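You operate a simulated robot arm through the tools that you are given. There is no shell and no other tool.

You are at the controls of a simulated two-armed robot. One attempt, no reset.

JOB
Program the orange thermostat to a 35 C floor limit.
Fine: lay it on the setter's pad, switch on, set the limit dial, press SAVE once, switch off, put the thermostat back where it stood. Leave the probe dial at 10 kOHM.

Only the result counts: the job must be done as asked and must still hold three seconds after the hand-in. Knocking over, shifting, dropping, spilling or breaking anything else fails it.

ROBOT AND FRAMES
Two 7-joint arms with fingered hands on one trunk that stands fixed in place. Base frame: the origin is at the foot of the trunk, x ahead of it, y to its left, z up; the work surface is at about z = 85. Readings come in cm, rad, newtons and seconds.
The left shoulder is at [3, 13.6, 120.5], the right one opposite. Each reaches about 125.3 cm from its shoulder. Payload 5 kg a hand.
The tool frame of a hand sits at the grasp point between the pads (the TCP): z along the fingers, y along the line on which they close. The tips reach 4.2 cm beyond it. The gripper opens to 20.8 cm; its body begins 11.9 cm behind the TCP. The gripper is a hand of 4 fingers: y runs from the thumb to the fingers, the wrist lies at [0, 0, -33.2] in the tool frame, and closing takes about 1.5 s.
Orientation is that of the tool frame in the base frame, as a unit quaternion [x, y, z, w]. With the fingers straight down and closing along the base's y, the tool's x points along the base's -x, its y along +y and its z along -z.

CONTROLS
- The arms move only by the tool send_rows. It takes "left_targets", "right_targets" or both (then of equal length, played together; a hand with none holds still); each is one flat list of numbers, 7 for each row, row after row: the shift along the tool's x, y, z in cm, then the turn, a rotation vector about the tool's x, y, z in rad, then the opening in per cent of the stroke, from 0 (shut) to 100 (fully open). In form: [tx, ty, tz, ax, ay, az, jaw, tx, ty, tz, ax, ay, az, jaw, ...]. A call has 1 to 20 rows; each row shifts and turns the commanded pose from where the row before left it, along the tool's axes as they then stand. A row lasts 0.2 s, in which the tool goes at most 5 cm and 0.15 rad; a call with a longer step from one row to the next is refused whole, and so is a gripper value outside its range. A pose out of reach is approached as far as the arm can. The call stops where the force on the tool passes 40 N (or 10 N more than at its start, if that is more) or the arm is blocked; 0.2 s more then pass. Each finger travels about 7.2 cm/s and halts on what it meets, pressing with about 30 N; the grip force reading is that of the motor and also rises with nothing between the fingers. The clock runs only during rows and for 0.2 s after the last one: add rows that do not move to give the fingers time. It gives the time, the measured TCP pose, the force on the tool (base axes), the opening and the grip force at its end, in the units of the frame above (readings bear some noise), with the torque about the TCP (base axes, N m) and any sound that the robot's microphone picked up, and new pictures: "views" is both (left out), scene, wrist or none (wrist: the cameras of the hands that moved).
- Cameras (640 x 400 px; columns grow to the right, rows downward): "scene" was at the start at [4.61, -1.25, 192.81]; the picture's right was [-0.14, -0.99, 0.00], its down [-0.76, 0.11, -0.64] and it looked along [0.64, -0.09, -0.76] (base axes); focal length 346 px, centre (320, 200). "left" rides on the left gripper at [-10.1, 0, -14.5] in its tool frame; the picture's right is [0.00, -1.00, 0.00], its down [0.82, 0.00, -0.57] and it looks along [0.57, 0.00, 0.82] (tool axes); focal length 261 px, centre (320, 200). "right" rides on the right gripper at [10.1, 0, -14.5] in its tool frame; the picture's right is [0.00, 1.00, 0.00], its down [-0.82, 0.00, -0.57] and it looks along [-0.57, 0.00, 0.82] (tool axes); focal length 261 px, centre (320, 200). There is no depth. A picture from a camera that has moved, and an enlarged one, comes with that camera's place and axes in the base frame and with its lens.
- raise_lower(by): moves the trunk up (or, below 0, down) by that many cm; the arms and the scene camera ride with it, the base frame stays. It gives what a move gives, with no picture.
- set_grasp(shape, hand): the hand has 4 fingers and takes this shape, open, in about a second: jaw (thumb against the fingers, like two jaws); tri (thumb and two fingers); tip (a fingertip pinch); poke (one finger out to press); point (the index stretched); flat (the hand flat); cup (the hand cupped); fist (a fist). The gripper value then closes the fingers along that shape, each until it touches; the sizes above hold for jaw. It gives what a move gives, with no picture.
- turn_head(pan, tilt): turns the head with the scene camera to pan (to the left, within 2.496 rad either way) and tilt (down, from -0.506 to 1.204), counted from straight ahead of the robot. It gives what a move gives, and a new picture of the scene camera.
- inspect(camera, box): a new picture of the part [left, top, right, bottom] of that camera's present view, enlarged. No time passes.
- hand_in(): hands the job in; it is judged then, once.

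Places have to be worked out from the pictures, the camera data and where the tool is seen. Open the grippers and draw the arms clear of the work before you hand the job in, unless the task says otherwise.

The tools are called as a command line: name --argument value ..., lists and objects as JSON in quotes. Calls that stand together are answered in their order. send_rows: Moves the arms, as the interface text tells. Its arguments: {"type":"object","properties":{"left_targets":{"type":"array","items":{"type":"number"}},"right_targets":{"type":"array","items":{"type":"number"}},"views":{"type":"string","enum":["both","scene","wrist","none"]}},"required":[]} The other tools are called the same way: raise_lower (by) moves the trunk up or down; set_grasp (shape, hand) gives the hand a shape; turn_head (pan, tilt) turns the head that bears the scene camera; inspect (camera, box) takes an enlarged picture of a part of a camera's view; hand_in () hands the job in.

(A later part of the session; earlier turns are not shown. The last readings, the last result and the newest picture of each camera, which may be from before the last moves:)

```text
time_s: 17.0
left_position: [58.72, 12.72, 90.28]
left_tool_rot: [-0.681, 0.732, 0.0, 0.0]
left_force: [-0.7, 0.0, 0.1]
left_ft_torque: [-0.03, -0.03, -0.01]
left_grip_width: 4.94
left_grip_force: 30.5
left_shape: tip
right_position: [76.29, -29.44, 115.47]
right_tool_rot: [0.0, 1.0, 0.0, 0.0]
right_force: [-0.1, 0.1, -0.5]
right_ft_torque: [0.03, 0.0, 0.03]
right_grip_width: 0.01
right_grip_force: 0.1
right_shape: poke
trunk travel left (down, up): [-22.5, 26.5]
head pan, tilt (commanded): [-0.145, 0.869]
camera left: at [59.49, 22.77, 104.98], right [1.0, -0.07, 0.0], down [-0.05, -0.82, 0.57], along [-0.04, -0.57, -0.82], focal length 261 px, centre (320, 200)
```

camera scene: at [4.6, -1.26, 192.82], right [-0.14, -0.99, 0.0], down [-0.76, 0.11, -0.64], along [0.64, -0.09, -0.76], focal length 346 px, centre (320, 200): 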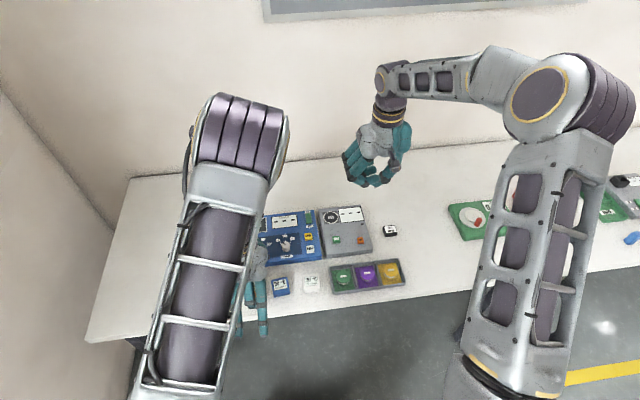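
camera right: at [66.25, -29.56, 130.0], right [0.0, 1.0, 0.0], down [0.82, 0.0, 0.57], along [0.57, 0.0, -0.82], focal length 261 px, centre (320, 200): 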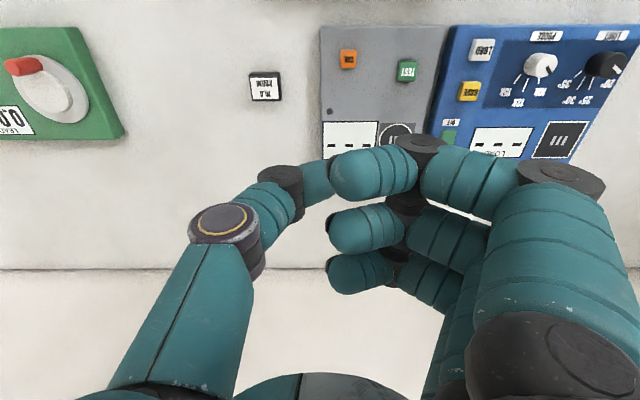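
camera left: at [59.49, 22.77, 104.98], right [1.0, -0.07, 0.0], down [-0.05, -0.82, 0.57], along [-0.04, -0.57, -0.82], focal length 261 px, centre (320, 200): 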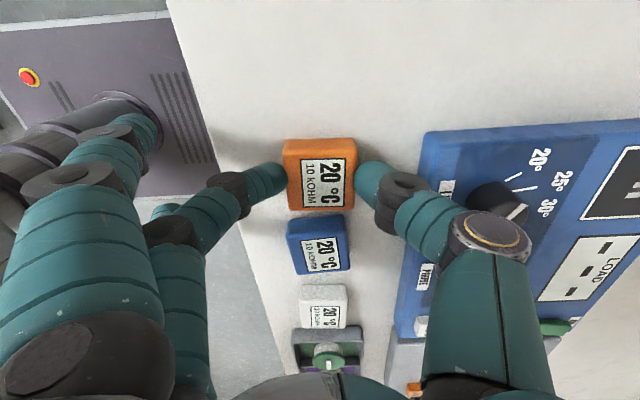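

The fingers are stable; their tips lie about 13.5 cm to the robot side and 3.9 cm below the TCP, still clear for the pad. The pad centre works out at (83.45, 10.7) and the thermostat centre sits at the TCP, so I lift 10.5 cm and carry it over the pad.

send_rows --left_targets '[0, 0, -1, 0, 0, 0, 10, 0, 0, -2, 0, 0, 0, 10, 0, 0, -3, 0, 0, 0, 10, 0, 0, -3, 0, 0, 0, 10, 0, 0, -1.5, 0, 0, 0, 10, 0.033, -3.0925, 0, 0, 0, 0, 10, 0.033, -3.0925, 0, 0, 0, 0, 10, 0.033, -3.0925, 0, 0, 0, 0, 10, 0.033, -3.0925, 0, 0, 0, 0, 10, 0.033, -3.0925, 0, 0, 0, 0, 10, 0.033, -3.0925, 0, 0, 0, 0, 10, 0.033, -3.0925, 0, 0, 0, 0, 10, 0.033, -3.0925, 0, 0, 0, 0, 10, 0, 0, 0, 0, 0, 0, 10]' --views "both"

inspect --camera "left" --box '[200, 60, 520, 260]'

inspect --camera "scene" --box '[220, 180, 340, 310]'

```text
time_s: 20.0
left_position: [83.57, 10.88, 100.74]
left_tool_rot: [-0.682, 0.732, 0.0, 0.0]
left_force: [-0.7, 0.3, -2.2]
left_ft_torque: [0.09, -0.06, -0.03]
left_grip_width: 4.92
left_grip_force: 30.5
left_shape: tip
right_position: [76.22, -29.51, 115.45]
right_tool_rot: [0.0, 1.0, 0.0, 0.0]
right_force: [0.8, -0.7, 0.3]
right_ft_torque: [0.02, -0.03, 0.01]
right_grip_width: 0.0
right_grip_force: 0.0
right_shape: poke
trunk travel left (down, up): [-22.5, 26.5]
head pan, tilt (commanded): [-0.145, 0.869]
camera scene: at [4.48, -1.28, 192.82], right [-0.14, -0.99, 0.0], down [-0.76, 0.11, -0.65], along [0.64, -0.09, -0.76], focal length 346 px, centre (320, 200)
camera left: at [84.22, 21.02, 115.27], right [1.0, -0.07, 0.0], down [-0.05, -0.82, 0.57], along [-0.04, -0.57, -0.82], focal length 261 px, centre (320, 200)
```

scene: 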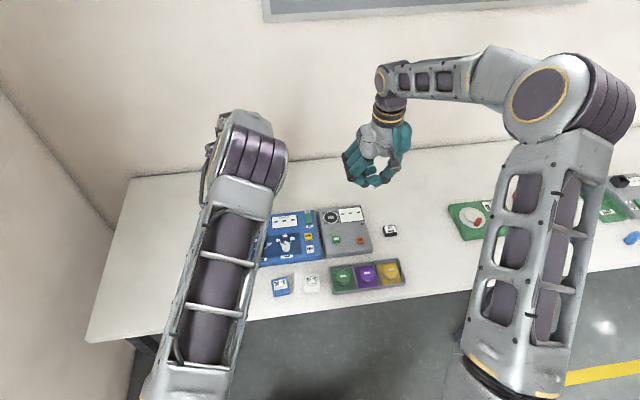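
left: 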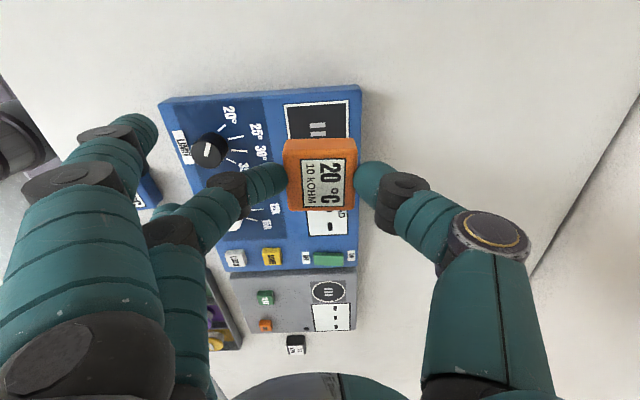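

```text
2.00 times, centred on (360, 160) of left
camera zoom: at [84.22, 21.02, 115.27], right [1.0, -0.07, 0.0], down [-0.05, -0.82, 0.57], along [-0.04, -0.57, -0.82], focal length 521 px, centre (240, 280)
```

zoom: 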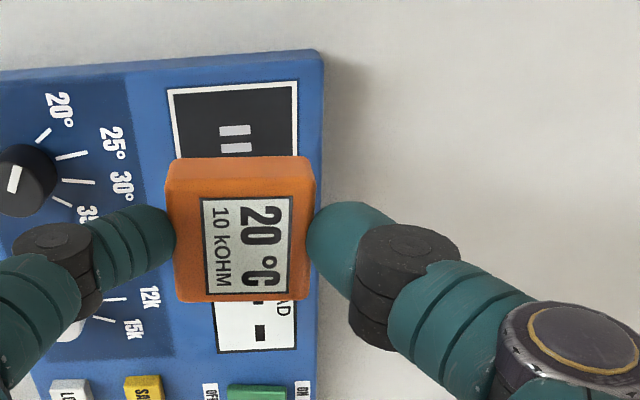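

```text
3.08 times, centred on (280, 245) of scene
camera zoom: at [4.48, -1.28, 192.82], right [-0.14, -0.99, 0.0], down [-0.76, 0.11, -0.65], along [0.64, -0.09, -0.76], focal length 1064 px, centre (443, 62)
```

zoom: 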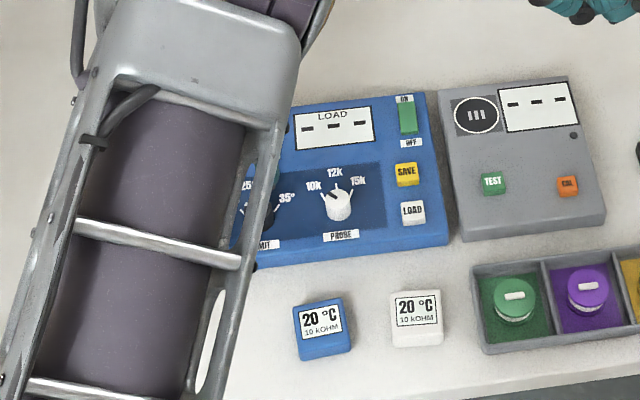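

The thermostat hangs right over the pad; a small correction of about 0.2 cm towards -y, then I lower to TCP z≈94, just above the expected contact.

send_rows --left_targets '[0.11, 0.05, 2, 0, 0, 0, 10, 0.11, 0.05, 2, 0, 0, 0, 10, 0, 0, 1.5, 0, 0, 0, 10, 0, 0, 0.8, 0, 0, 0, 10, 0, 0, 0.5, 0, 0, 0, 10, 0, 0, 0, 0, 0, 0, 10]' --views "both"

inspect --camera "left" --box '[0, 60, 440, 335]'

```text
time_s: 21.4
left_position: [83.31, 10.58, 94.12]
left_tool_rot: [-0.682, 0.732, 0.001, 0.001]
left_force: [-0.1, -0.2, 0.3]
left_ft_torque: [0.02, 0.0, 0.02]
left_grip_width: 4.95
left_grip_force: 29.8
left_shape: tip
right_position: [76.33, -29.65, 115.47]
right_tool_rot: [0.0, 1.0, 0.0, 0.0]
right_force: [-0.1, 0.0, 0.5]
right_ft_torque: [0.02, -0.01, 0.01]
right_grip_width: 0.0
right_grip_force: 0.0
right_shape: poke
trunk travel left (down, up): [-22.5, 26.5]
head pan, tilt (commanded): [-0.145, 0.869]
camera scene: at [4.6, -1.27, 192.82], right [-0.14, -0.99, 0.0], down [-0.76, 0.11, -0.64], along [0.64, -0.09, -0.76], focal length 346 px, centre (320, 200)
camera left: at [84.01, 20.76, 108.59], right [1.0, -0.07, 0.0], down [-0.05, -0.82, 0.57], along [-0.04, -0.57, -0.82], focal length 261 px, centre (320, 200)
```

scene: 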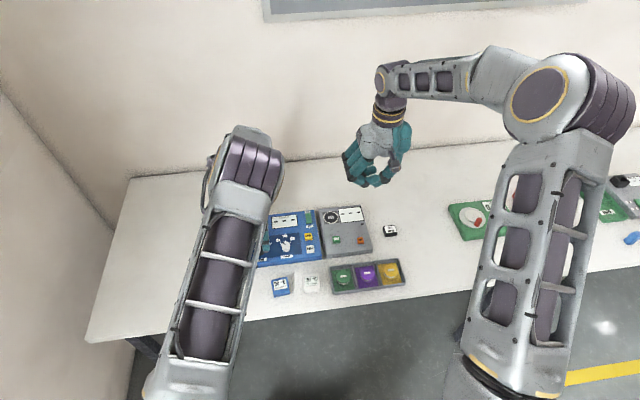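
left: 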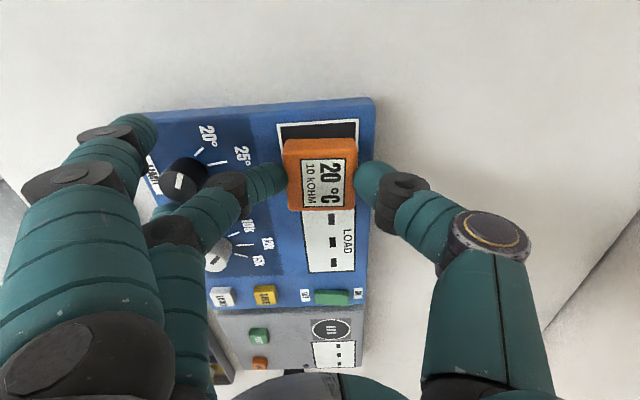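

```text
1.45 times, centred on (220, 198) of left
camera zoom: at [84.01, 20.76, 108.59], right [1.0, -0.07, 0.0], down [-0.05, -0.82, 0.57], along [-0.04, -0.57, -0.82], focal length 379 px, centre (466, 204)
```

zoom: 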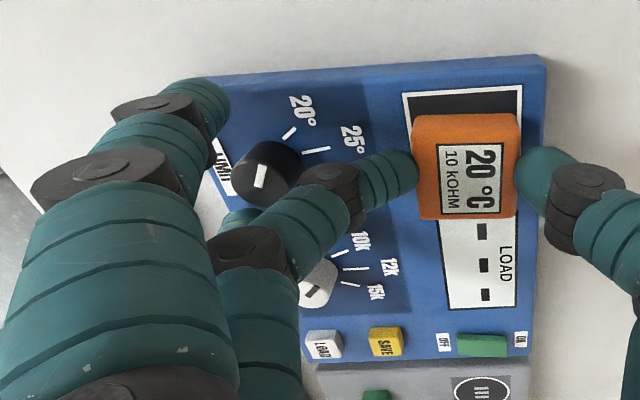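

Clearances look fine: the spare fingers straddle the limit knob (about (72.2, 10.1), top ≈ z 89.7). I lower in small steps until contact is felt.

send_rows --left_targets '[0, 0, 0.2, 0, 0, 0, 10, 0, 0, 0.2, 0, 0, 0, 10, 0, 0, 0.2, 0, 0, 0, 10, 0, 0, 0, 0, 0, 0, 10]' --views "none"

```text
time_s: 22.4
left_position: [83.35, 10.52, 93.48]
left_tool_rot: [-0.682, 0.732, 0.0, 0.0]
left_force: [-0.6, 0.0, -0.5]
left_ft_torque: [-0.03, 0.1, 0.11]
left_grip_width: 4.9
left_grip_force: 30.1
left_shape: tip
right_position: [76.47, -29.54, 115.42]
right_tool_rot: [-0.001, 1.0, 0.0, -0.001]
right_force: [0.9, -0.3, 0.2]
right_ft_torque: [-0.01, 0.01, 0.02]
right_grip_width: 0.0
right_grip_force: 0.0
right_shape: poke
trunk travel left (down, up): [-22.5, 26.5]
head pan, tilt (commanded): [-0.145, 0.869]
```

No contact yet at TCP z≈93.5; I continue in 0.15 cm steps.

send_rows --left_targets '[0, 0, 0.15, 0, 0, 0, 10, 0, 0, 0, 0, 0, 0, 10]' --views "none"

send_rows --left_targets '[0, 0, 0.15, 0, 0, 0, 10, 0, 0, 0, 0, 0, 0, 10]' --views "none"

```text
time_s: 23.0
left_position: [83.41, 10.49, 93.42]
left_tool_rot: [-0.681, 0.732, 0.0, -0.001]
left_force: [-0.9, -1.7, 0.8]
left_ft_torque: [-0.05, 0.07, 0.17]
left_grip_width: 4.94
left_grip_force: 30.4
left_shape: tip
right_position: [76.31, -29.57, 115.37]
right_tool_rot: [-0.001, 1.0, 0.0, -0.001]
right_force: [0.0, -0.3, 0.1]
right_ft_torque: [-0.02, 0.02, -0.01]
right_grip_width: 0.0
right_grip_force: 0.0
right_shape: poke
trunk travel left (down, up): [-22.5, 26.5]
head pan, tilt (commanded): [-0.145, 0.869]
```

```text
time_s: 23.6
left_position: [83.4, 10.54, 93.26]
left_tool_rot: [-0.681, 0.733, -0.001, 0.001]
left_force: [0.9, -0.2, 9.8]
left_ft_torque: [-0.01, -0.06, 0.11]
left_grip_width: 4.97
left_grip_force: 29.4
left_shape: tip
right_position: [76.25, -29.57, 115.57]
right_tool_rot: [0.001, 1.0, 0.001, 0.0]
right_force: [-0.4, 0.5, -0.3]
right_ft_torque: [0.01, -0.01, -0.04]
right_grip_width: 0.01
right_grip_force: 0.0
right_shape: poke
trunk travel left (down, up): [-22.5, 26.5]
head pan, tilt (commanded): [-0.145, 0.869]
```

Contact at 9.8 N: the thermostat is on the pad (setter top z≈87.8). I open slowly.

send_rows --left_targets '[0, 0, 0, 0, 0, 0, 20, 0, 0, 0, 0, 0, 0, 24, 0, 0, 0, 0, 0, 0, 27, 0, 0, 0, 0, 0, 0, 30, 0, 0, 0, 0, 0, 0, 34, 0, 0, 0, 0, 0, 0, 38, 0, 0, 0, 0, 0, 0, 40, 0, 0, 0, 0, 0, 0, 40]' --views "wrist"

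inspect --camera "left" --box '[200, 80, 440, 230]'

```text
time_s: 25.4
left_position: [83.25, 10.52, 93.16]
left_tool_rot: [-0.681, 0.732, 0.0, 0.0]
left_force: [0.6, 0.3, -0.2]
left_ft_torque: [0.01, -0.02, -0.01]
left_grip_width: 8.22
left_grip_force: 0.1
left_shape: tip
right_position: [76.24, -29.52, 115.42]
right_tool_rot: [0.0, 1.0, 0.0, 0.0]
right_force: [0.2, 0.5, 0.7]
right_ft_torque: [-0.02, 0.01, -0.01]
right_grip_width: 0.03
right_grip_force: 0.1
right_shape: poke
trunk travel left (down, up): [-22.5, 26.5]
head pan, tilt (commanded): [-0.145, 0.869]
camera left: at [84.03, 20.64, 107.79], right [1.0, -0.07, 0.0], down [-0.05, -0.82, 0.57], along [-0.04, -0.57, -0.82], focal length 261 px, centre (320, 200)
```

left: 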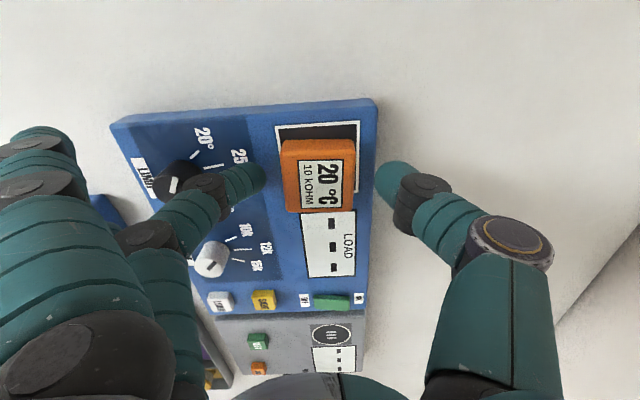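

```text
2.67 times, centred on (320, 155) of left
camera zoom: at [84.03, 20.64, 107.79], right [1.0, -0.07, 0.0], down [-0.05, -0.82, 0.57], along [-0.04, -0.57, -0.82], focal length 695 px, centre (320, 320)
```

zoom: 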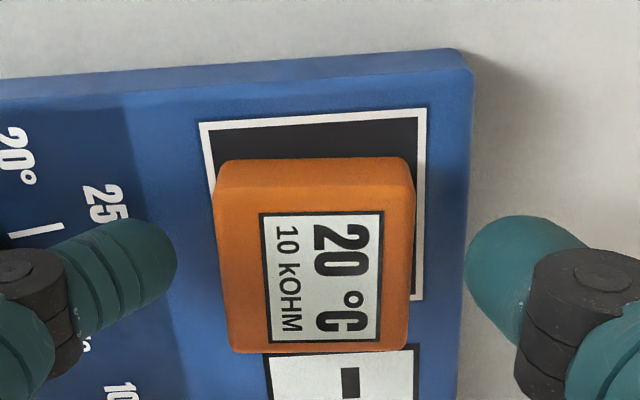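

The thermostat stands on the pad within about 0.2 cm of its centre. I raise the left hand clear and move the right arm aside to the right.

send_rows --left_targets '[0, 0, -1, 0, 0, 0, 40, 0, 0, -2, 0, 0, 0, 40, 0, 0, -3, 0, 0, 0, 40, 0, 0, -3, 0, 0, 0, 40, 0, 0, 0, 0, 0, 0, 40]' --right_targets '[0, -2, -1, 0, 0, 0, 100, 0, -3, -1, 0, 0, 0, 100, 0, -3, -1, 0, 0, 0, 100, 0, -2, -1, 0, 0, 0, 100, 0, 0, 0, 0, 0, 0, 100]' --views "both"

inspect --camera "scene" --box '[240, 200, 340, 262]'

inspect --camera "left" --box '[120, 80, 440, 280]'

```text
time_s: 26.6
left_position: [83.28, 10.41, 102.18]
left_tool_rot: [-0.681, 0.732, 0.0, -0.001]
left_force: [0.4, -0.6, 0.0]
left_ft_torque: [-0.03, 0.06, 0.01]
left_grip_width: 8.27
left_grip_force: 0.1
left_shape: tip
right_position: [76.2, -39.49, 119.27]
right_tool_rot: [0.0, 1.0, 0.0, 0.0]
right_force: [0.8, 0.4, -0.2]
right_ft_torque: [0.0, 0.04, 0.01]
right_grip_width: 0.02
right_grip_force: 0.0
right_shape: poke
trunk travel left (down, up): [-22.5, 26.5]
head pan, tilt (commanded): [-0.145, 0.869]
camera scene: at [4.73, -1.22, 192.8], right [-0.14, -0.99, 0.0], down [-0.76, 0.11, -0.64], along [0.64, -0.09, -0.76], focal length 346 px, centre (320, 200)
camera right: at [66.23, -39.61, 133.89], right [0.0, 1.0, 0.0], down [0.82, 0.0, 0.57], along [0.57, 0.0, -0.82], focal length 261 px, centre (320, 200)
camera left: at [84.13, 20.51, 116.76], right [1.0, -0.07, 0.0], down [-0.05, -0.82, 0.57], along [-0.04, -0.57, -0.82], focal length 261 px, centre (320, 200)
```

scene: 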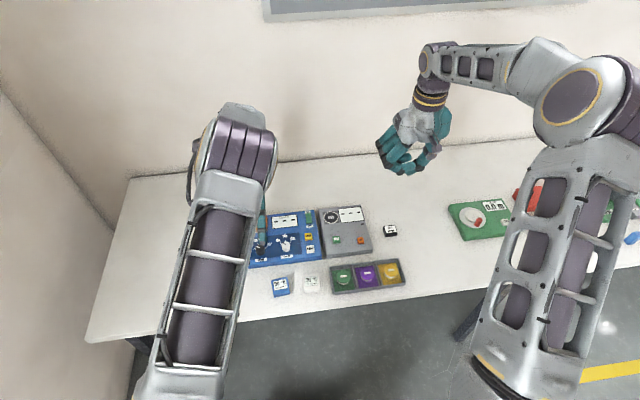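
right: 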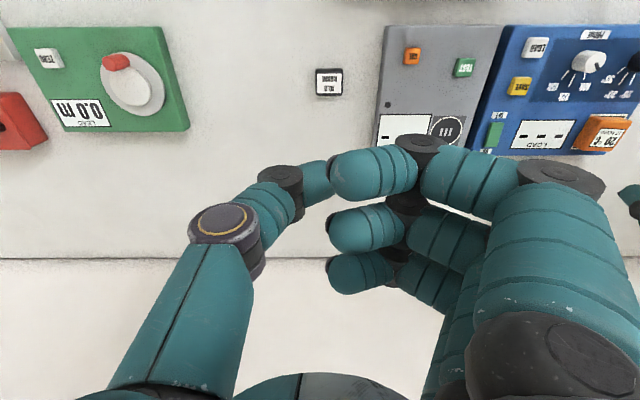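
left: 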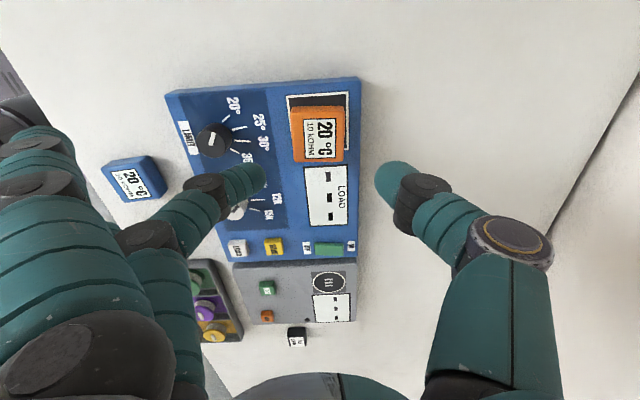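

```text
6.40 times, centred on (290, 231) of scene
camera zoom: at [4.73, -1.22, 192.8], right [-0.14, -0.99, 0.0], down [-0.76, 0.11, -0.64], along [0.64, -0.09, -0.76], focal length 2214 px, centre (512, 2)
```

zoom: 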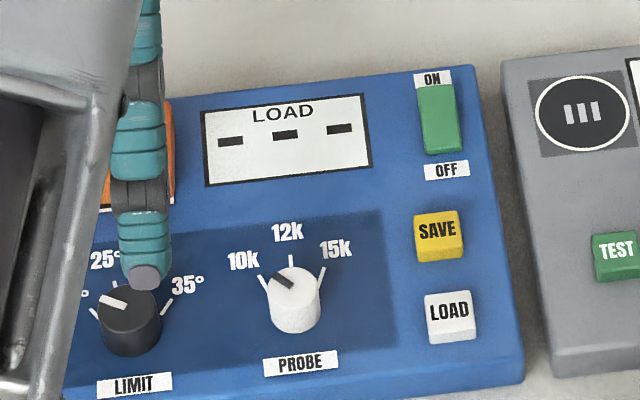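

```text
2.00 times, centred on (280, 180) of left
camera zoom: at [84.13, 20.51, 116.76], right [1.0, -0.07, 0.0], down [-0.05, -0.82, 0.57], along [-0.04, -0.57, -0.82], focal length 521 px, centre (400, 240)
```

zoom: 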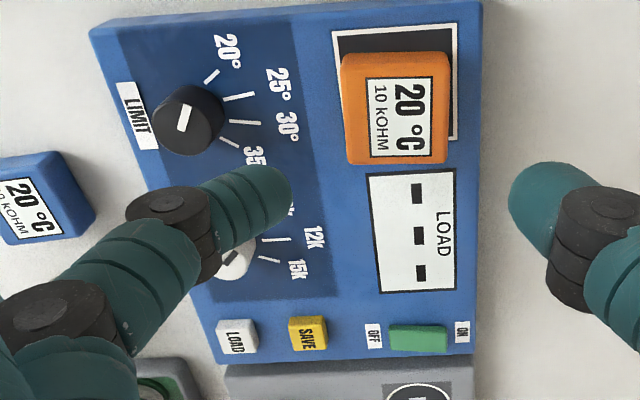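

The thermostat sits on the pad and the dial still points to 20°. I zoom in closely on the limit dial and the switch/SAVE area to pin down their positions.

inspect --camera "left" --box '[180, 80, 292, 150]'

inspect --camera "left" --box '[220, 220, 364, 310]'

inspect --camera "right" --box '[470, 20, 640, 160]'

```text
5.71 times, centred on (236, 115) of left
camera zoom: at [84.13, 20.51, 116.76], right [1.0, -0.07, 0.0], down [-0.05, -0.82, 0.57], along [-0.04, -0.57, -0.82], focal length 1489 px, centre (800, 686)
```

zoom: 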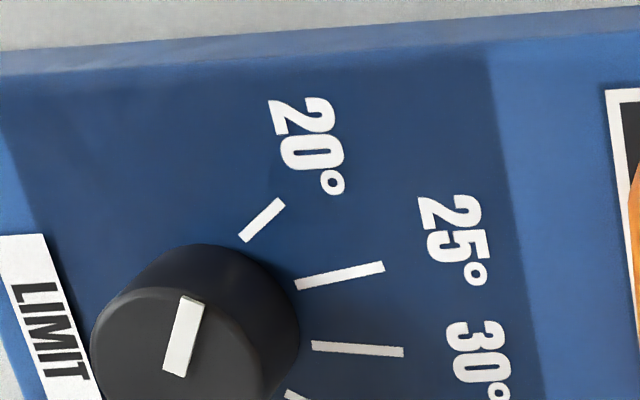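

```text
4.44 times, centred on (292, 265) of left
camera zoom: at [84.13, 20.51, 116.76], right [1.0, -0.07, 0.0], down [-0.05, -0.82, 0.57], along [-0.04, -0.57, -0.82], focal length 1158 px, centre (444, -89)
```

zoom: 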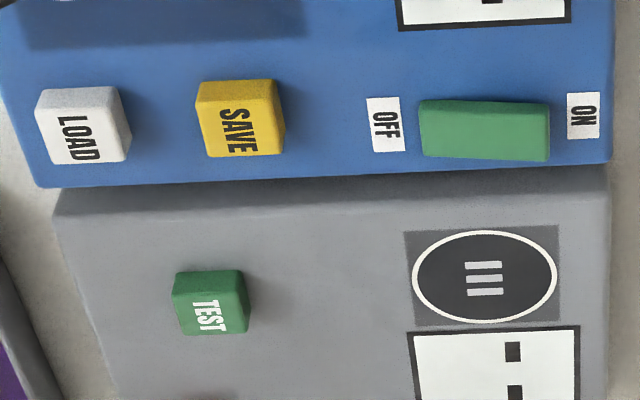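

```text
2.86 times, centred on (555, 90) of right
camera zoom: at [66.23, -39.61, 133.89], right [0.0, 1.0, 0.0], down [0.82, 0.0, 0.57], along [0.57, 0.0, -0.82], focal length 745 px, centre (-351, 514)
```

zoom: 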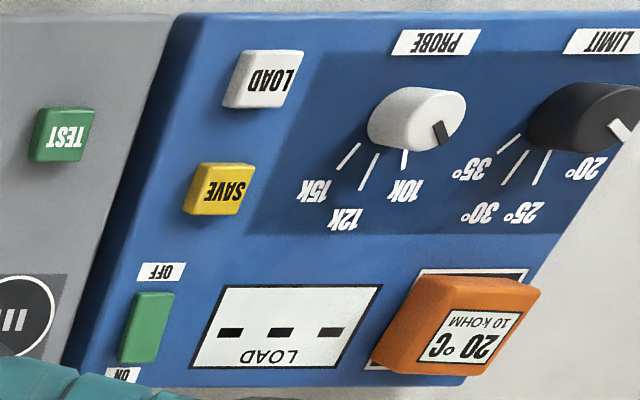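

Estimates: switch ON end near (85.2, -8.3), OFF end near (81.6, -8.3), SAVE (75.4, -7.2), LOAD (70.1, -7.3), limit knob (71.9, 10.1). I will press with the middle finger alone while the thumb hangs behind the setter; first I move above the switch.

send_rows --left_targets '[3.095, -1.378, 0, 0, 0, 0, 40, 3.095, -1.378, 0, 0, 0, 0, 40, 3.095, -1.378, 0, 0, 0, 0, 40, 3.095, -1.378, 0, 0, 0, 0, 40, 3.095, -1.378, 0, 0, 0, 0, 40, 3.095, -1.378, 0, 0, 0, 0, 40, 0, 0, 0, 0, 0, 0, 40]' --views "both"

inspect --camera "left" --box '[160, 60, 480, 260]'

inspect --camera "scene" --box '[230, 170, 390, 270]'

```text
time_s: 28.2
left_position: [88.94, -5.86, 102.0]
left_tool_rot: [-0.681, 0.733, 0.001, -0.001]
left_force: [0.3, -1.1, -1.2]
left_ft_torque: [0.11, 0.01, -0.03]
left_grip_width: 8.34
left_grip_force: 0.0
left_shape: tip
left hand out of reach, approached as far as the arm can: row 6
right_position: [76.18, -39.7, 119.28]
right_tool_rot: [0.001, 1.0, -0.001, -0.001]
right_force: [-0.6, 0.0, -1.0]
right_ft_torque: [0.07, 0.02, -0.01]
right_grip_width: 0.03
right_grip_force: 0.1
right_shape: poke
trunk travel left (down, up): [-22.5, 26.5]
head pan, tilt (commanded): [-0.145, 0.869]
camera scene: at [4.65, -1.4, 192.82], right [-0.15, -0.99, 0.0], down [-0.76, 0.11, -0.64], along [0.64, -0.09, -0.76], focal length 346 px, centre (320, 200)
camera left: at [89.8, 4.33, 116.58], right [1.0, -0.07, 0.0], down [-0.06, -0.82, 0.57], along [-0.04, -0.57, -0.82], focal length 261 px, centre (320, 200)
```

scene: 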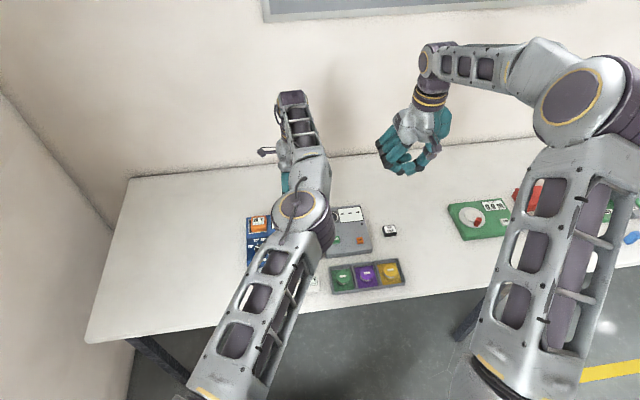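
left: 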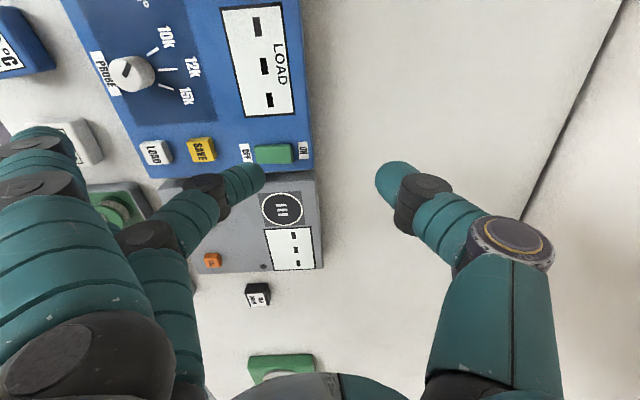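

```text
2.00 times, centred on (320, 160) of left
camera zoom: at [89.8, 4.33, 116.58], right [1.0, -0.07, 0.0], down [-0.06, -0.82, 0.57], along [-0.04, -0.57, -0.82], focal length 521 px, centre (320, 280)
```

zoom: 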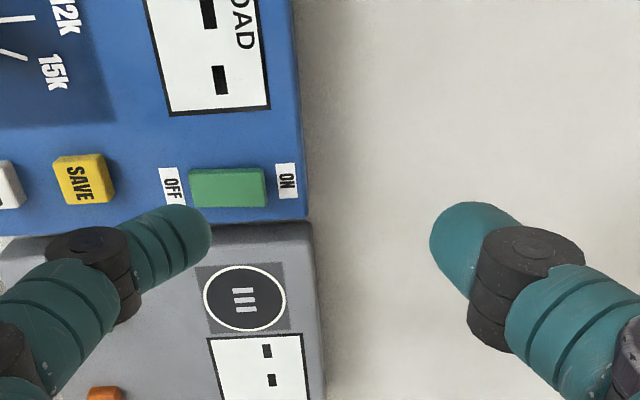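

```text
4.00 times, centred on (310, 220) of scene
camera zoom: at [4.65, -1.4, 192.82], right [-0.15, -0.99, 0.0], down [-0.76, 0.11, -0.64], along [0.64, -0.09, -0.76], focal length 1384 px, centre (360, 120)
```

zoom: 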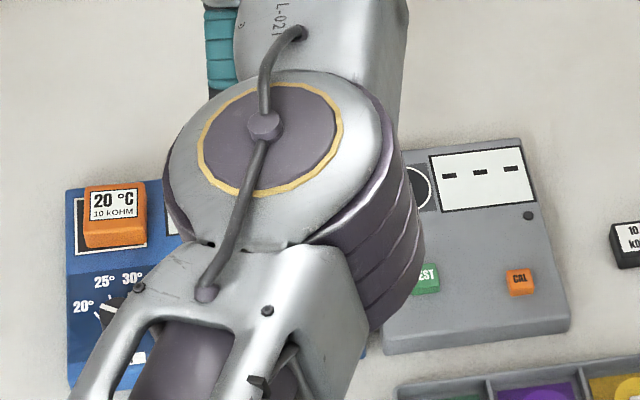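

The left arm cannot reach there in this orientation; the right arm is the natural one for switch and SAVE. I withdraw the left hand to the left and reshape the right hand to a tip pinch.

send_rows --left_targets '[-3.095, 1.378, -0.3, 0, 0, 0, 40, -3.095, 1.378, 0, 0, 0, 0, 40, -3.095, 1.378, 0, 0, 0, 0, 40, -3.095, 1.378, 0, 0, 0, 0, 40, -3.095, 1.378, 0, 0, 0, 0, 40, -3.095, 1.378, 0, 0, 0, 0, 40, -4, 0, 0, 0, 0, 0, 40, -4, 0, 0, 0, 0, 0, 40, -4, 0, 0, 0, 0, 0, 40, -4, 0, 0, 0, 0, 0, 40, -4, 0, 0, 0, 0, 0, 40, 0, 0, 0, 0, 0, 0, 40]' --views "scene"

set_grasp --hand "right" --shape "tip"

```text
time_s: 30.8
left_position: [83.3, 33.16, 102.33]
left_tool_rot: [-0.681, 0.732, 0.0, 0.0]
left_force: [0.5, -0.4, -0.2]
left_ft_torque: [0.1, 0.05, -0.01]
left_grip_width: 8.33
left_grip_force: 0.0
left_shape: tip
right_position: [76.17, -39.78, 119.37]
right_tool_rot: [0.0, 1.0, -0.001, 0.0]
right_force: [0.1, -0.2, 0.3]
right_ft_torque: [0.12, -0.01, -0.03]
right_grip_width: 0.02
right_grip_force: 0.0
right_shape: poke
trunk travel left (down, up): [-22.5, 26.5]
head pan, tilt (commanded): [-0.145, 0.869]
camera scene: at [4.62, -1.44, 192.81], right [-0.15, -0.99, 0.0], down [-0.76, 0.11, -0.64], along [0.64, -0.09, -0.76], focal length 346 px, centre (320, 200)
```

scene: 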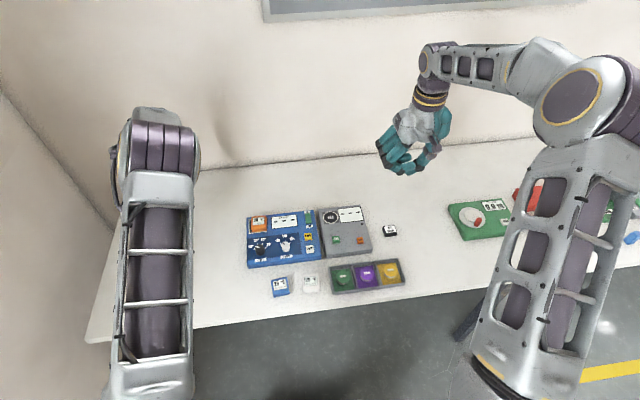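

```text
time_s: 31.7
left_position: [83.39, 33.23, 102.33]
left_tool_rot: [-0.681, 0.732, 0.0, 0.0]
left_force: [-0.3, -0.1, -0.3]
left_ft_torque: [-0.01, 0.01, 0.0]
left_grip_width: 8.33
left_grip_force: 0.1
left_shape: tip
right_position: [76.18, -39.58, 119.24]
right_tool_rot: [0.001, 1.0, 0.0, 0.0]
right_force: [0.4, 0.9, -0.5]
right_ft_torque: [0.02, 0.02, 0.03]
right_grip_width: 20.78
right_grip_force: 0.0
right_shape: tip
trunk travel left (down, up): [-22.5, 26.5]
head pan, tilt (commanded): [-0.145, 0.869]
```

Left hand is clear at y≈33. I now turn the right hand clockwise by 90° (thumb towards the robot, fingers away) and set its opening to 40 %.

send_rows --right_targets '[0, 0, 0, 0, 0, 0.15, 40, 0, 0, 0, 0, 0, 0.15, 40, 0, 0, 0, 0, 0, 0.15, 40, 0, 0, 0, 0, 0, 0.15, 40, 0, 0, 0, 0, 0, 0.15, 40, 0, 0, 0, 0, 0, 0.15, 40, 0, 0, 0, 0, 0, 0.15, 40, 0, 0, 0, 0, 0, 0.15, 40, 0, 0, 0, 0, 0, 0.15, 40, 0, 0, 0, 0, 0, 0.15, 40, 0, 0, 0, 0, 0, 0.0708, 40, 0, 0, 0, 0, 0, 0, 40]' --views "both"

```text
time_s: 34.3
left_position: [83.4, 33.26, 102.37]
left_tool_rot: [-0.681, 0.732, 0.0, 0.0]
left_force: [-0.3, 0.2, -0.5]
left_ft_torque: [-0.01, 0.05, 0.03]
left_grip_width: 8.33
left_grip_force: 0.0
left_shape: tip
right_position: [76.2, -39.54, 119.44]
right_tool_rot: [0.707, 0.707, 0.0, -0.001]
right_force: [-0.2, -0.2, -0.3]
right_ft_torque: [0.0, -0.01, 0.01]
right_grip_width: 8.38
right_grip_force: 0.1
right_shape: tip
trunk travel left (down, up): [-22.5, 26.5]
head pan, tilt (commanded): [-0.145, 0.869]
camera scene: at [4.61, -1.25, 192.81], right [-0.14, -0.99, 0.0], down [-0.76, 0.11, -0.64], along [0.64, -0.09, -0.76], focal length 346 px, centre (320, 200)
camera right: at [76.36, -29.51, 134.05], right [1.0, 0.0, 0.0], down [0.0, -0.82, 0.57], along [0.0, -0.57, -0.82], focal length 261 px, centre (320, 200)
```

scene: 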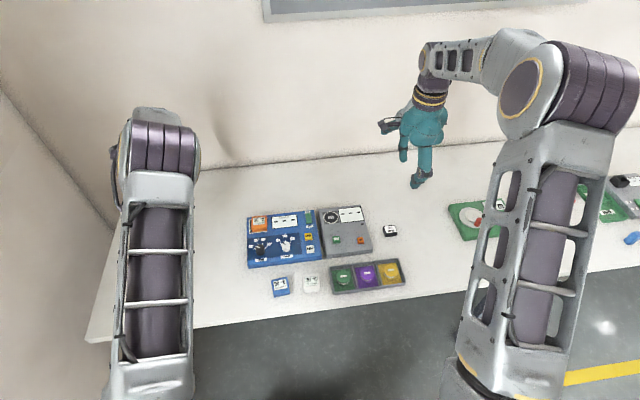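
right: 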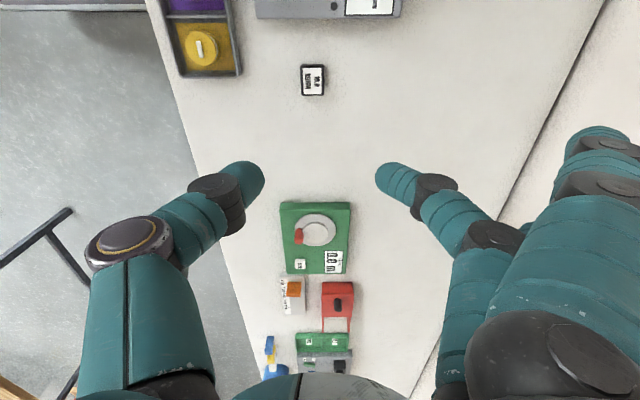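

The right hand is turned as wanted. I bring it above the switch so the thumb comes over the ON end, TCP about (90.3, -8.3, 103).

send_rows --right_targets '[3.128, 1.4, 1.64, 0, 0, 0, 40, 3.128, 1.4, 1.64, 0, 0, 0, 40, 3.128, 1.4, 1.64, 0, 0, 0, 40, 3.128, 1.4, 1.64, 0, 0, 0, 40, 3.128, 1.4, 1.64, 0, 0, 0, 40, 3.128, 1.4, 1.64, 0, 0, 0, 40, 3.128, 1.4, 1.64, 0, 0, 0, 40, 3.128, 1.4, 1.64, 0, 0, 0, 40, 3.128, 1.4, 1.64, 0, 0, 0, 40, 3.128, 1.4, 1.64, 0, 0, 0, 40, 0, 0, 0, 0, 0, 0, 40]' --views "both"

inspect --camera "right" --box '[160, 60, 480, 260]'

inspect --camera "scene" --box '[230, 170, 390, 270]'

```text
time_s: 36.7
left_position: [83.26, 33.16, 102.47]
left_tool_rot: [-0.682, 0.732, 0.0, 0.0]
left_force: [-0.2, -1.3, -0.3]
left_ft_torque: [0.07, -0.06, 0.01]
left_grip_width: 8.31
left_grip_force: 0.1
left_shape: tip
right_position: [90.44, -8.39, 103.24]
right_tool_rot: [0.708, 0.707, 0.0, 0.0]
right_force: [-0.3, 0.5, 1.5]
right_ft_torque: [0.07, -0.06, -0.02]
right_grip_width: 8.4
right_grip_force: 0.1
right_shape: tip
trunk travel left (down, up): [-22.5, 26.5]
head pan, tilt (commanded): [-0.145, 0.869]
camera scene: at [4.49, -1.35, 192.83], right [-0.14, -0.99, 0.0], down [-0.76, 0.11, -0.65], along [0.64, -0.09, -0.76], focal length 346 px, centre (320, 200)
camera right: at [90.53, 1.6, 117.77], right [1.0, 0.0, 0.0], down [0.0, -0.82, 0.57], along [0.0, -0.57, -0.82], focal length 261 px, centre (320, 200)
```

scene: 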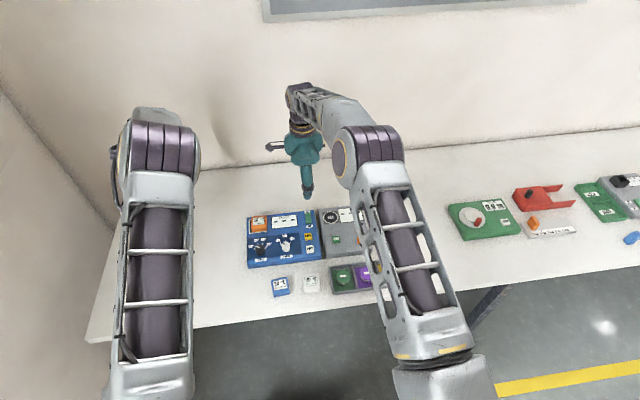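
right: 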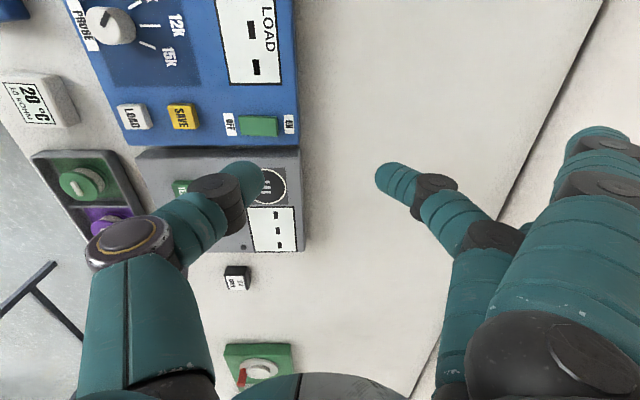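

```text
2.00 times, centred on (320, 160) of right
camera zoom: at [90.53, 1.6, 117.77], right [1.0, 0.0, 0.0], down [0.0, -0.82, 0.57], along [0.0, -0.57, -0.82], focal length 521 px, centre (320, 280)
```

zoom: 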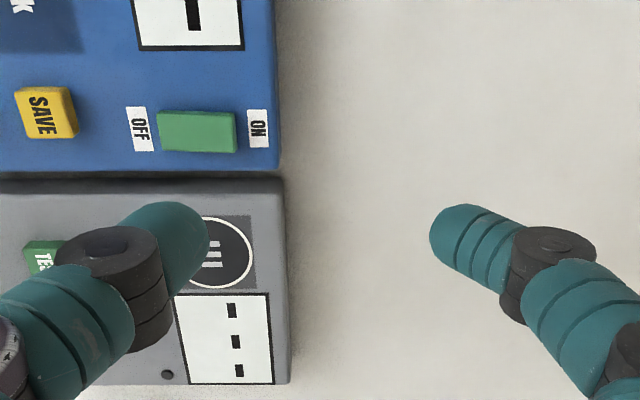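

```text
4.00 times, centred on (310, 220) of scene
camera zoom: at [4.49, -1.35, 192.83], right [-0.14, -0.99, 0.0], down [-0.76, 0.11, -0.65], along [0.64, -0.09, -0.76], focal length 1384 px, centre (360, 120)
```

zoom: 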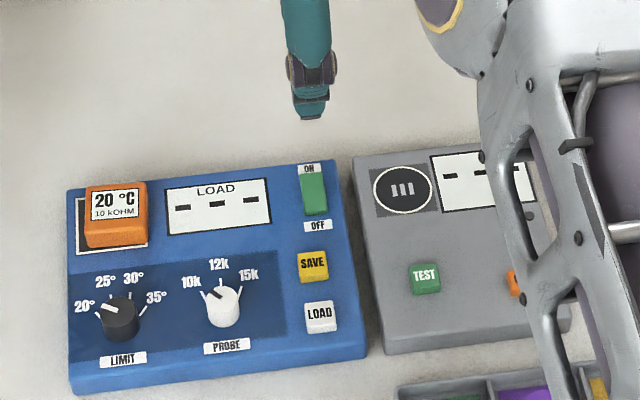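

The reach is fine and the thumb hangs over the ON end (85.1 vs 85.0 wanted; switch y≈-8.35). I lower to just above it.

send_rows --right_targets '[0.1, 0, 3, 0, 0, 0, 40, 0, 0, 3, 0, 0, 0, 40, 0, 0, 2, 0, 0, 0, 40, 0, 0, 0.9, 0, 0, 0, 40, 0, 0, 0, 0, 0, 0, 40]' --views "both"

inspect --camera "right" --box '[160, 60, 400, 210]'

inspect --camera "scene" --box '[280, 190, 340, 230]'

```text
time_s: 37.9
left_position: [83.3, 33.23, 102.27]
left_tool_rot: [-0.682, 0.732, -0.001, 0.0]
left_force: [0.0, 0.0, 0.6]
left_ft_torque: [0.03, 0.0, 0.03]
left_grip_width: 8.34
left_grip_force: 0.2
left_shape: tip
right_position: [90.42, -8.13, 94.22]
right_tool_rot: [0.707, 0.707, 0.0, 0.0]
right_force: [0.6, 0.1, 0.3]
right_ft_torque: [-0.03, 0.0, 0.0]
right_grip_width: 8.37
right_grip_force: 0.0
right_shape: tip
trunk travel left (down, up): [-22.5, 26.5]
head pan, tilt (commanded): [-0.145, 0.869]
camera scene: at [4.61, -1.23, 192.82], right [-0.14, -0.99, 0.0], down [-0.76, 0.11, -0.64], along [0.64, -0.09, -0.76], focal length 346 px, centre (320, 200)
camera right: at [90.5, 1.82, 108.73], right [1.0, 0.0, 0.0], down [0.0, -0.82, 0.57], along [0.0, -0.57, -0.82], focal length 261 px, centre (320, 200)
```

scene: 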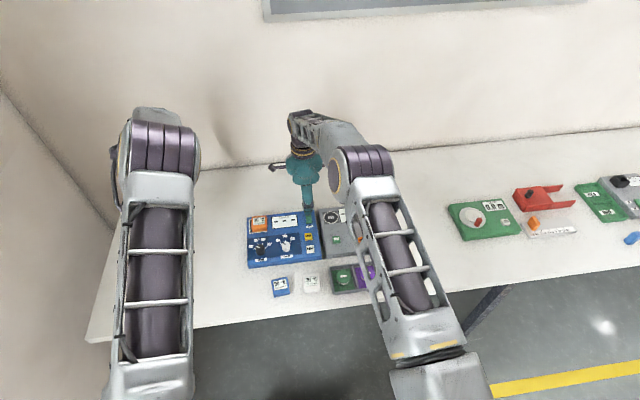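
right: 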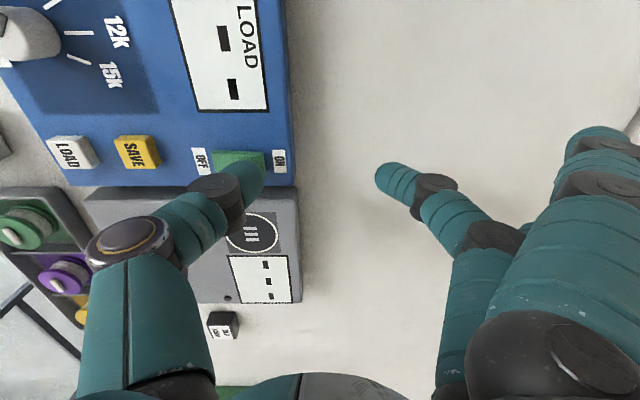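

```text
2.67 times, centred on (280, 135) of right
camera zoom: at [90.5, 1.82, 108.73], right [1.0, 0.0, 0.0], down [0.0, -0.82, 0.57], along [0.0, -0.57, -0.82], focal length 695 px, centre (427, 373)
```

zoom: 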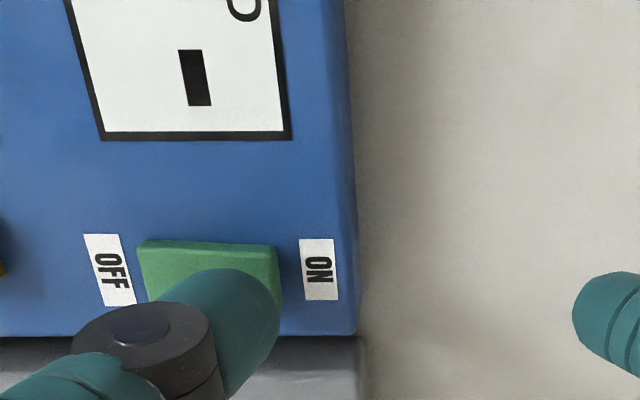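

```text
10.00 times, centred on (310, 210) of scene
camera zoom: at [4.61, -1.23, 192.82], right [-0.14, -0.99, 0.0], down [-0.76, 0.11, -0.64], along [0.64, -0.09, -0.76], focal length 3459 px, centre (420, 100)
```

zoom: 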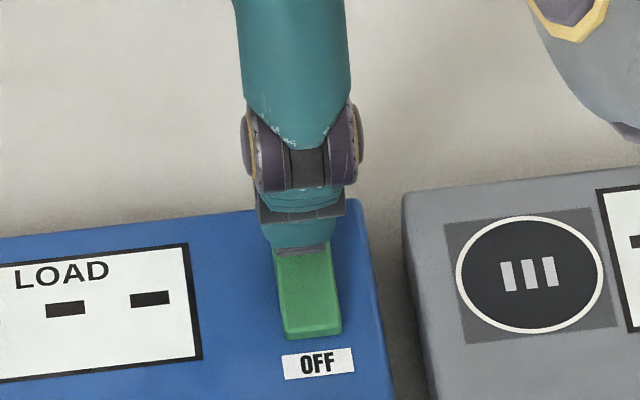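

The thumb is directly over the ON end. I press down in small steps watching the force and sound.

send_rows --right_targets '[0, 0, 0.2, 0, 0, 0, 40, 0, 0, 0.2, 0, 0, 0, 40, 0, 0, 0.2, 0, 0, 0, 40]' --views "none"

send_rows --right_targets '[0, 0, 0.2, 0, 0, 0, 40, 0, 0, 0.2, 0, 0, 0, 40]' --views "none"

```text
time_s: 38.7
left_position: [83.37, 33.39, 102.27]
left_tool_rot: [-0.682, 0.732, 0.001, 0.0]
left_force: [0.4, -0.6, -0.5]
left_ft_torque: [0.01, 0.0, 0.02]
left_grip_width: 8.35
left_grip_force: 0.0
left_shape: tip
right_position: [90.39, -8.06, 93.61]
right_tool_rot: [0.707, 0.707, 0.0, 0.0]
right_force: [0.3, 0.1, -0.5]
right_ft_torque: [0.0, 0.02, 0.0]
right_grip_width: 8.36
right_grip_force: 0.1
right_shape: tip
trunk travel left (down, up): [-22.5, 26.5]
head pan, tilt (commanded): [-0.145, 0.869]
```

```text
time_s: 39.3
left_position: [83.38, 33.28, 102.31]
left_tool_rot: [-0.681, 0.732, 0.0, 0.0]
left_force: [-0.2, 0.3, -0.1]
left_ft_torque: [0.0, 0.04, 0.0]
left_grip_width: 8.35
left_grip_force: 0.0
left_shape: tip
right_position: [90.41, -8.02, 93.22]
right_tool_rot: [0.707, 0.707, 0.0, 0.0]
right_force: [-0.6, 0.7, 6.9]
right_ft_torque: [0.04, 0.37, -0.05]
right_grip_width: 8.39
right_grip_force: 0.1
right_shape: tip
trunk travel left (down, up): [-22.5, 26.5]
head pan, tilt (commanded): [-0.145, 0.869]
```

Contact at 6.9 N on the thumb. I keep pressing in small increments.

send_rows --right_targets '[0, 0, 0.15, 0, 0, 0, 40, 0, 0, 0.15, 0, 0, 0, 40]' --views "none"

inspect --camera "right" --box '[160, 60, 400, 210]'

```text
time_s: 39.9
left_position: [83.31, 33.3, 102.32]
left_tool_rot: [-0.682, 0.731, 0.0, -0.001]
left_force: [-0.2, -0.8, -0.3]
left_ft_torque: [0.02, -0.04, 0.01]
left_grip_width: 8.34
left_grip_force: 0.2
left_shape: tip
right_position: [90.31, -8.02, 93.13]
right_tool_rot: [0.707, 0.707, 0.002, 0.001]
right_force: [-1.3, -0.8, 23.9]
right_ft_torque: [-0.02, 1.53, -0.02]
right_grip_width: 8.42
right_grip_force: 0.1
right_shape: tip
trunk travel left (down, up): [-22.5, 26.5]
head pan, tilt (commanded): [-0.145, 0.869]
```

```text
2.67 times, centred on (280, 135) of right
camera zoom: at [90.29, 1.88, 107.7], right [1.0, 0.0, 0.0], down [-0.01, -0.82, 0.57], along [0.0, -0.57, -0.82], focal length 695 px, centre (427, 373)
```

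zoom: 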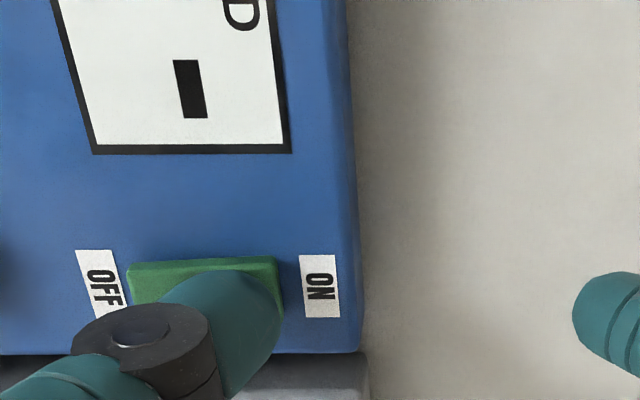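

Force reached 24 N and the lever arm of the torque moved inwards, which may mean the rocker has tipped. I lift and look.

send_rows --right_targets '[0, 0, -0.5, 0, 0, 0, 40, 0, 0, -2, 0, 0, 0, 40, 0, 0, -3, 0, 0, 0, 40, 0, 0, -3, 0, 0, 0, 40, 0, 0, 0, 0, 0, 0, 40]' --views "both"

inspect --camera "right" --box '[160, 60, 320, 160]'

inspect --camera "scene" --box '[244, 205, 324, 255]'

```text
time_s: 41.1
left_position: [83.47, 33.13, 102.32]
left_tool_rot: [-0.681, 0.732, 0.0, 0.0]
left_force: [0.8, -0.4, -0.1]
left_ft_torque: [0.0, 0.03, -0.02]
left_grip_width: 8.33
left_grip_force: 0.1
left_shape: tip
right_position: [90.16, -8.02, 101.13]
right_tool_rot: [0.707, 0.707, -0.001, -0.001]
right_force: [0.7, 0.5, 0.0]
right_ft_torque: [0.03, 0.07, 0.0]
right_grip_width: 8.32
right_grip_force: 0.1
right_shape: tip
trunk travel left (down, up): [-22.5, 26.5]
head pan, tilt (commanded): [-0.145, 0.869]
camera scene: at [4.72, -1.25, 192.8], right [-0.14, -0.99, 0.0], down [-0.76, 0.11, -0.64], along [0.64, -0.09, -0.76], focal length 346 px, centre (320, 200)
camera right: at [90.41, 1.97, 115.87], right [1.0, 0.0, 0.0], down [0.0, -0.82, 0.57], along [0.0, -0.57, -0.82], focal length 261 px, centre (320, 200)
```

scene: 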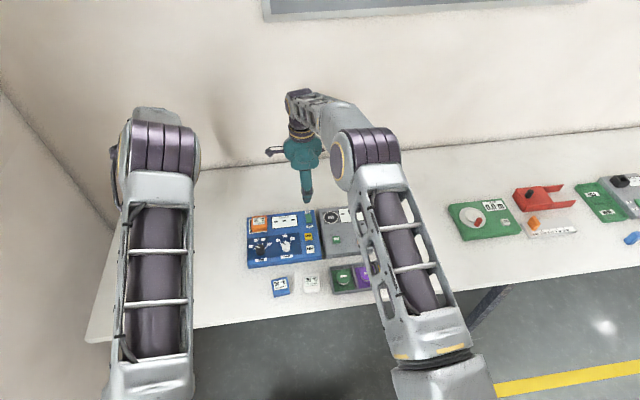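
right: 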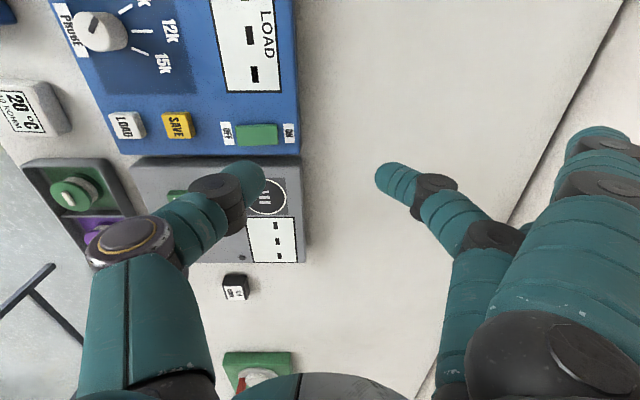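

```text
4.00 times, centred on (240, 110) of right
camera zoom: at [90.41, 1.97, 115.87], right [1.0, 0.0, 0.0], down [0.0, -0.82, 0.57], along [0.0, -0.57, -0.82], focal length 1043 px, centre (640, 560)
```

zoom: 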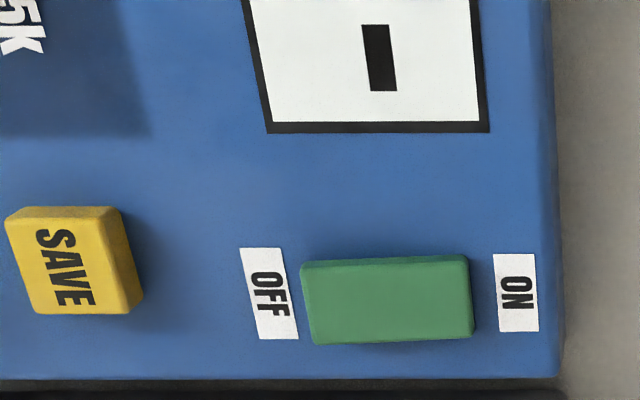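

```text
8.00 times, centred on (284, 230) of scene
camera zoom: at [4.72, -1.25, 192.8], right [-0.14, -0.99, 0.0], down [-0.76, 0.11, -0.64], along [0.64, -0.09, -0.76], focal length 2767 px, centre (608, -40)
```

zoom: 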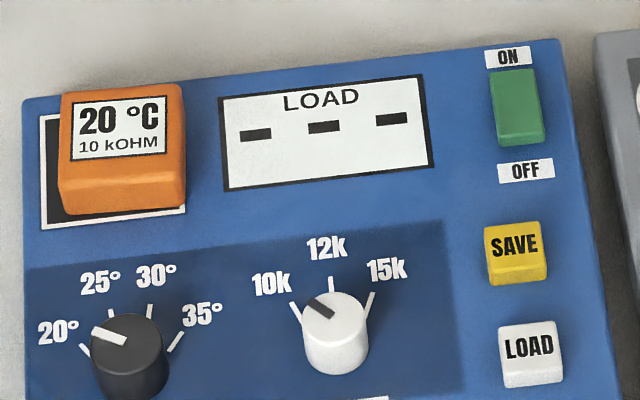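

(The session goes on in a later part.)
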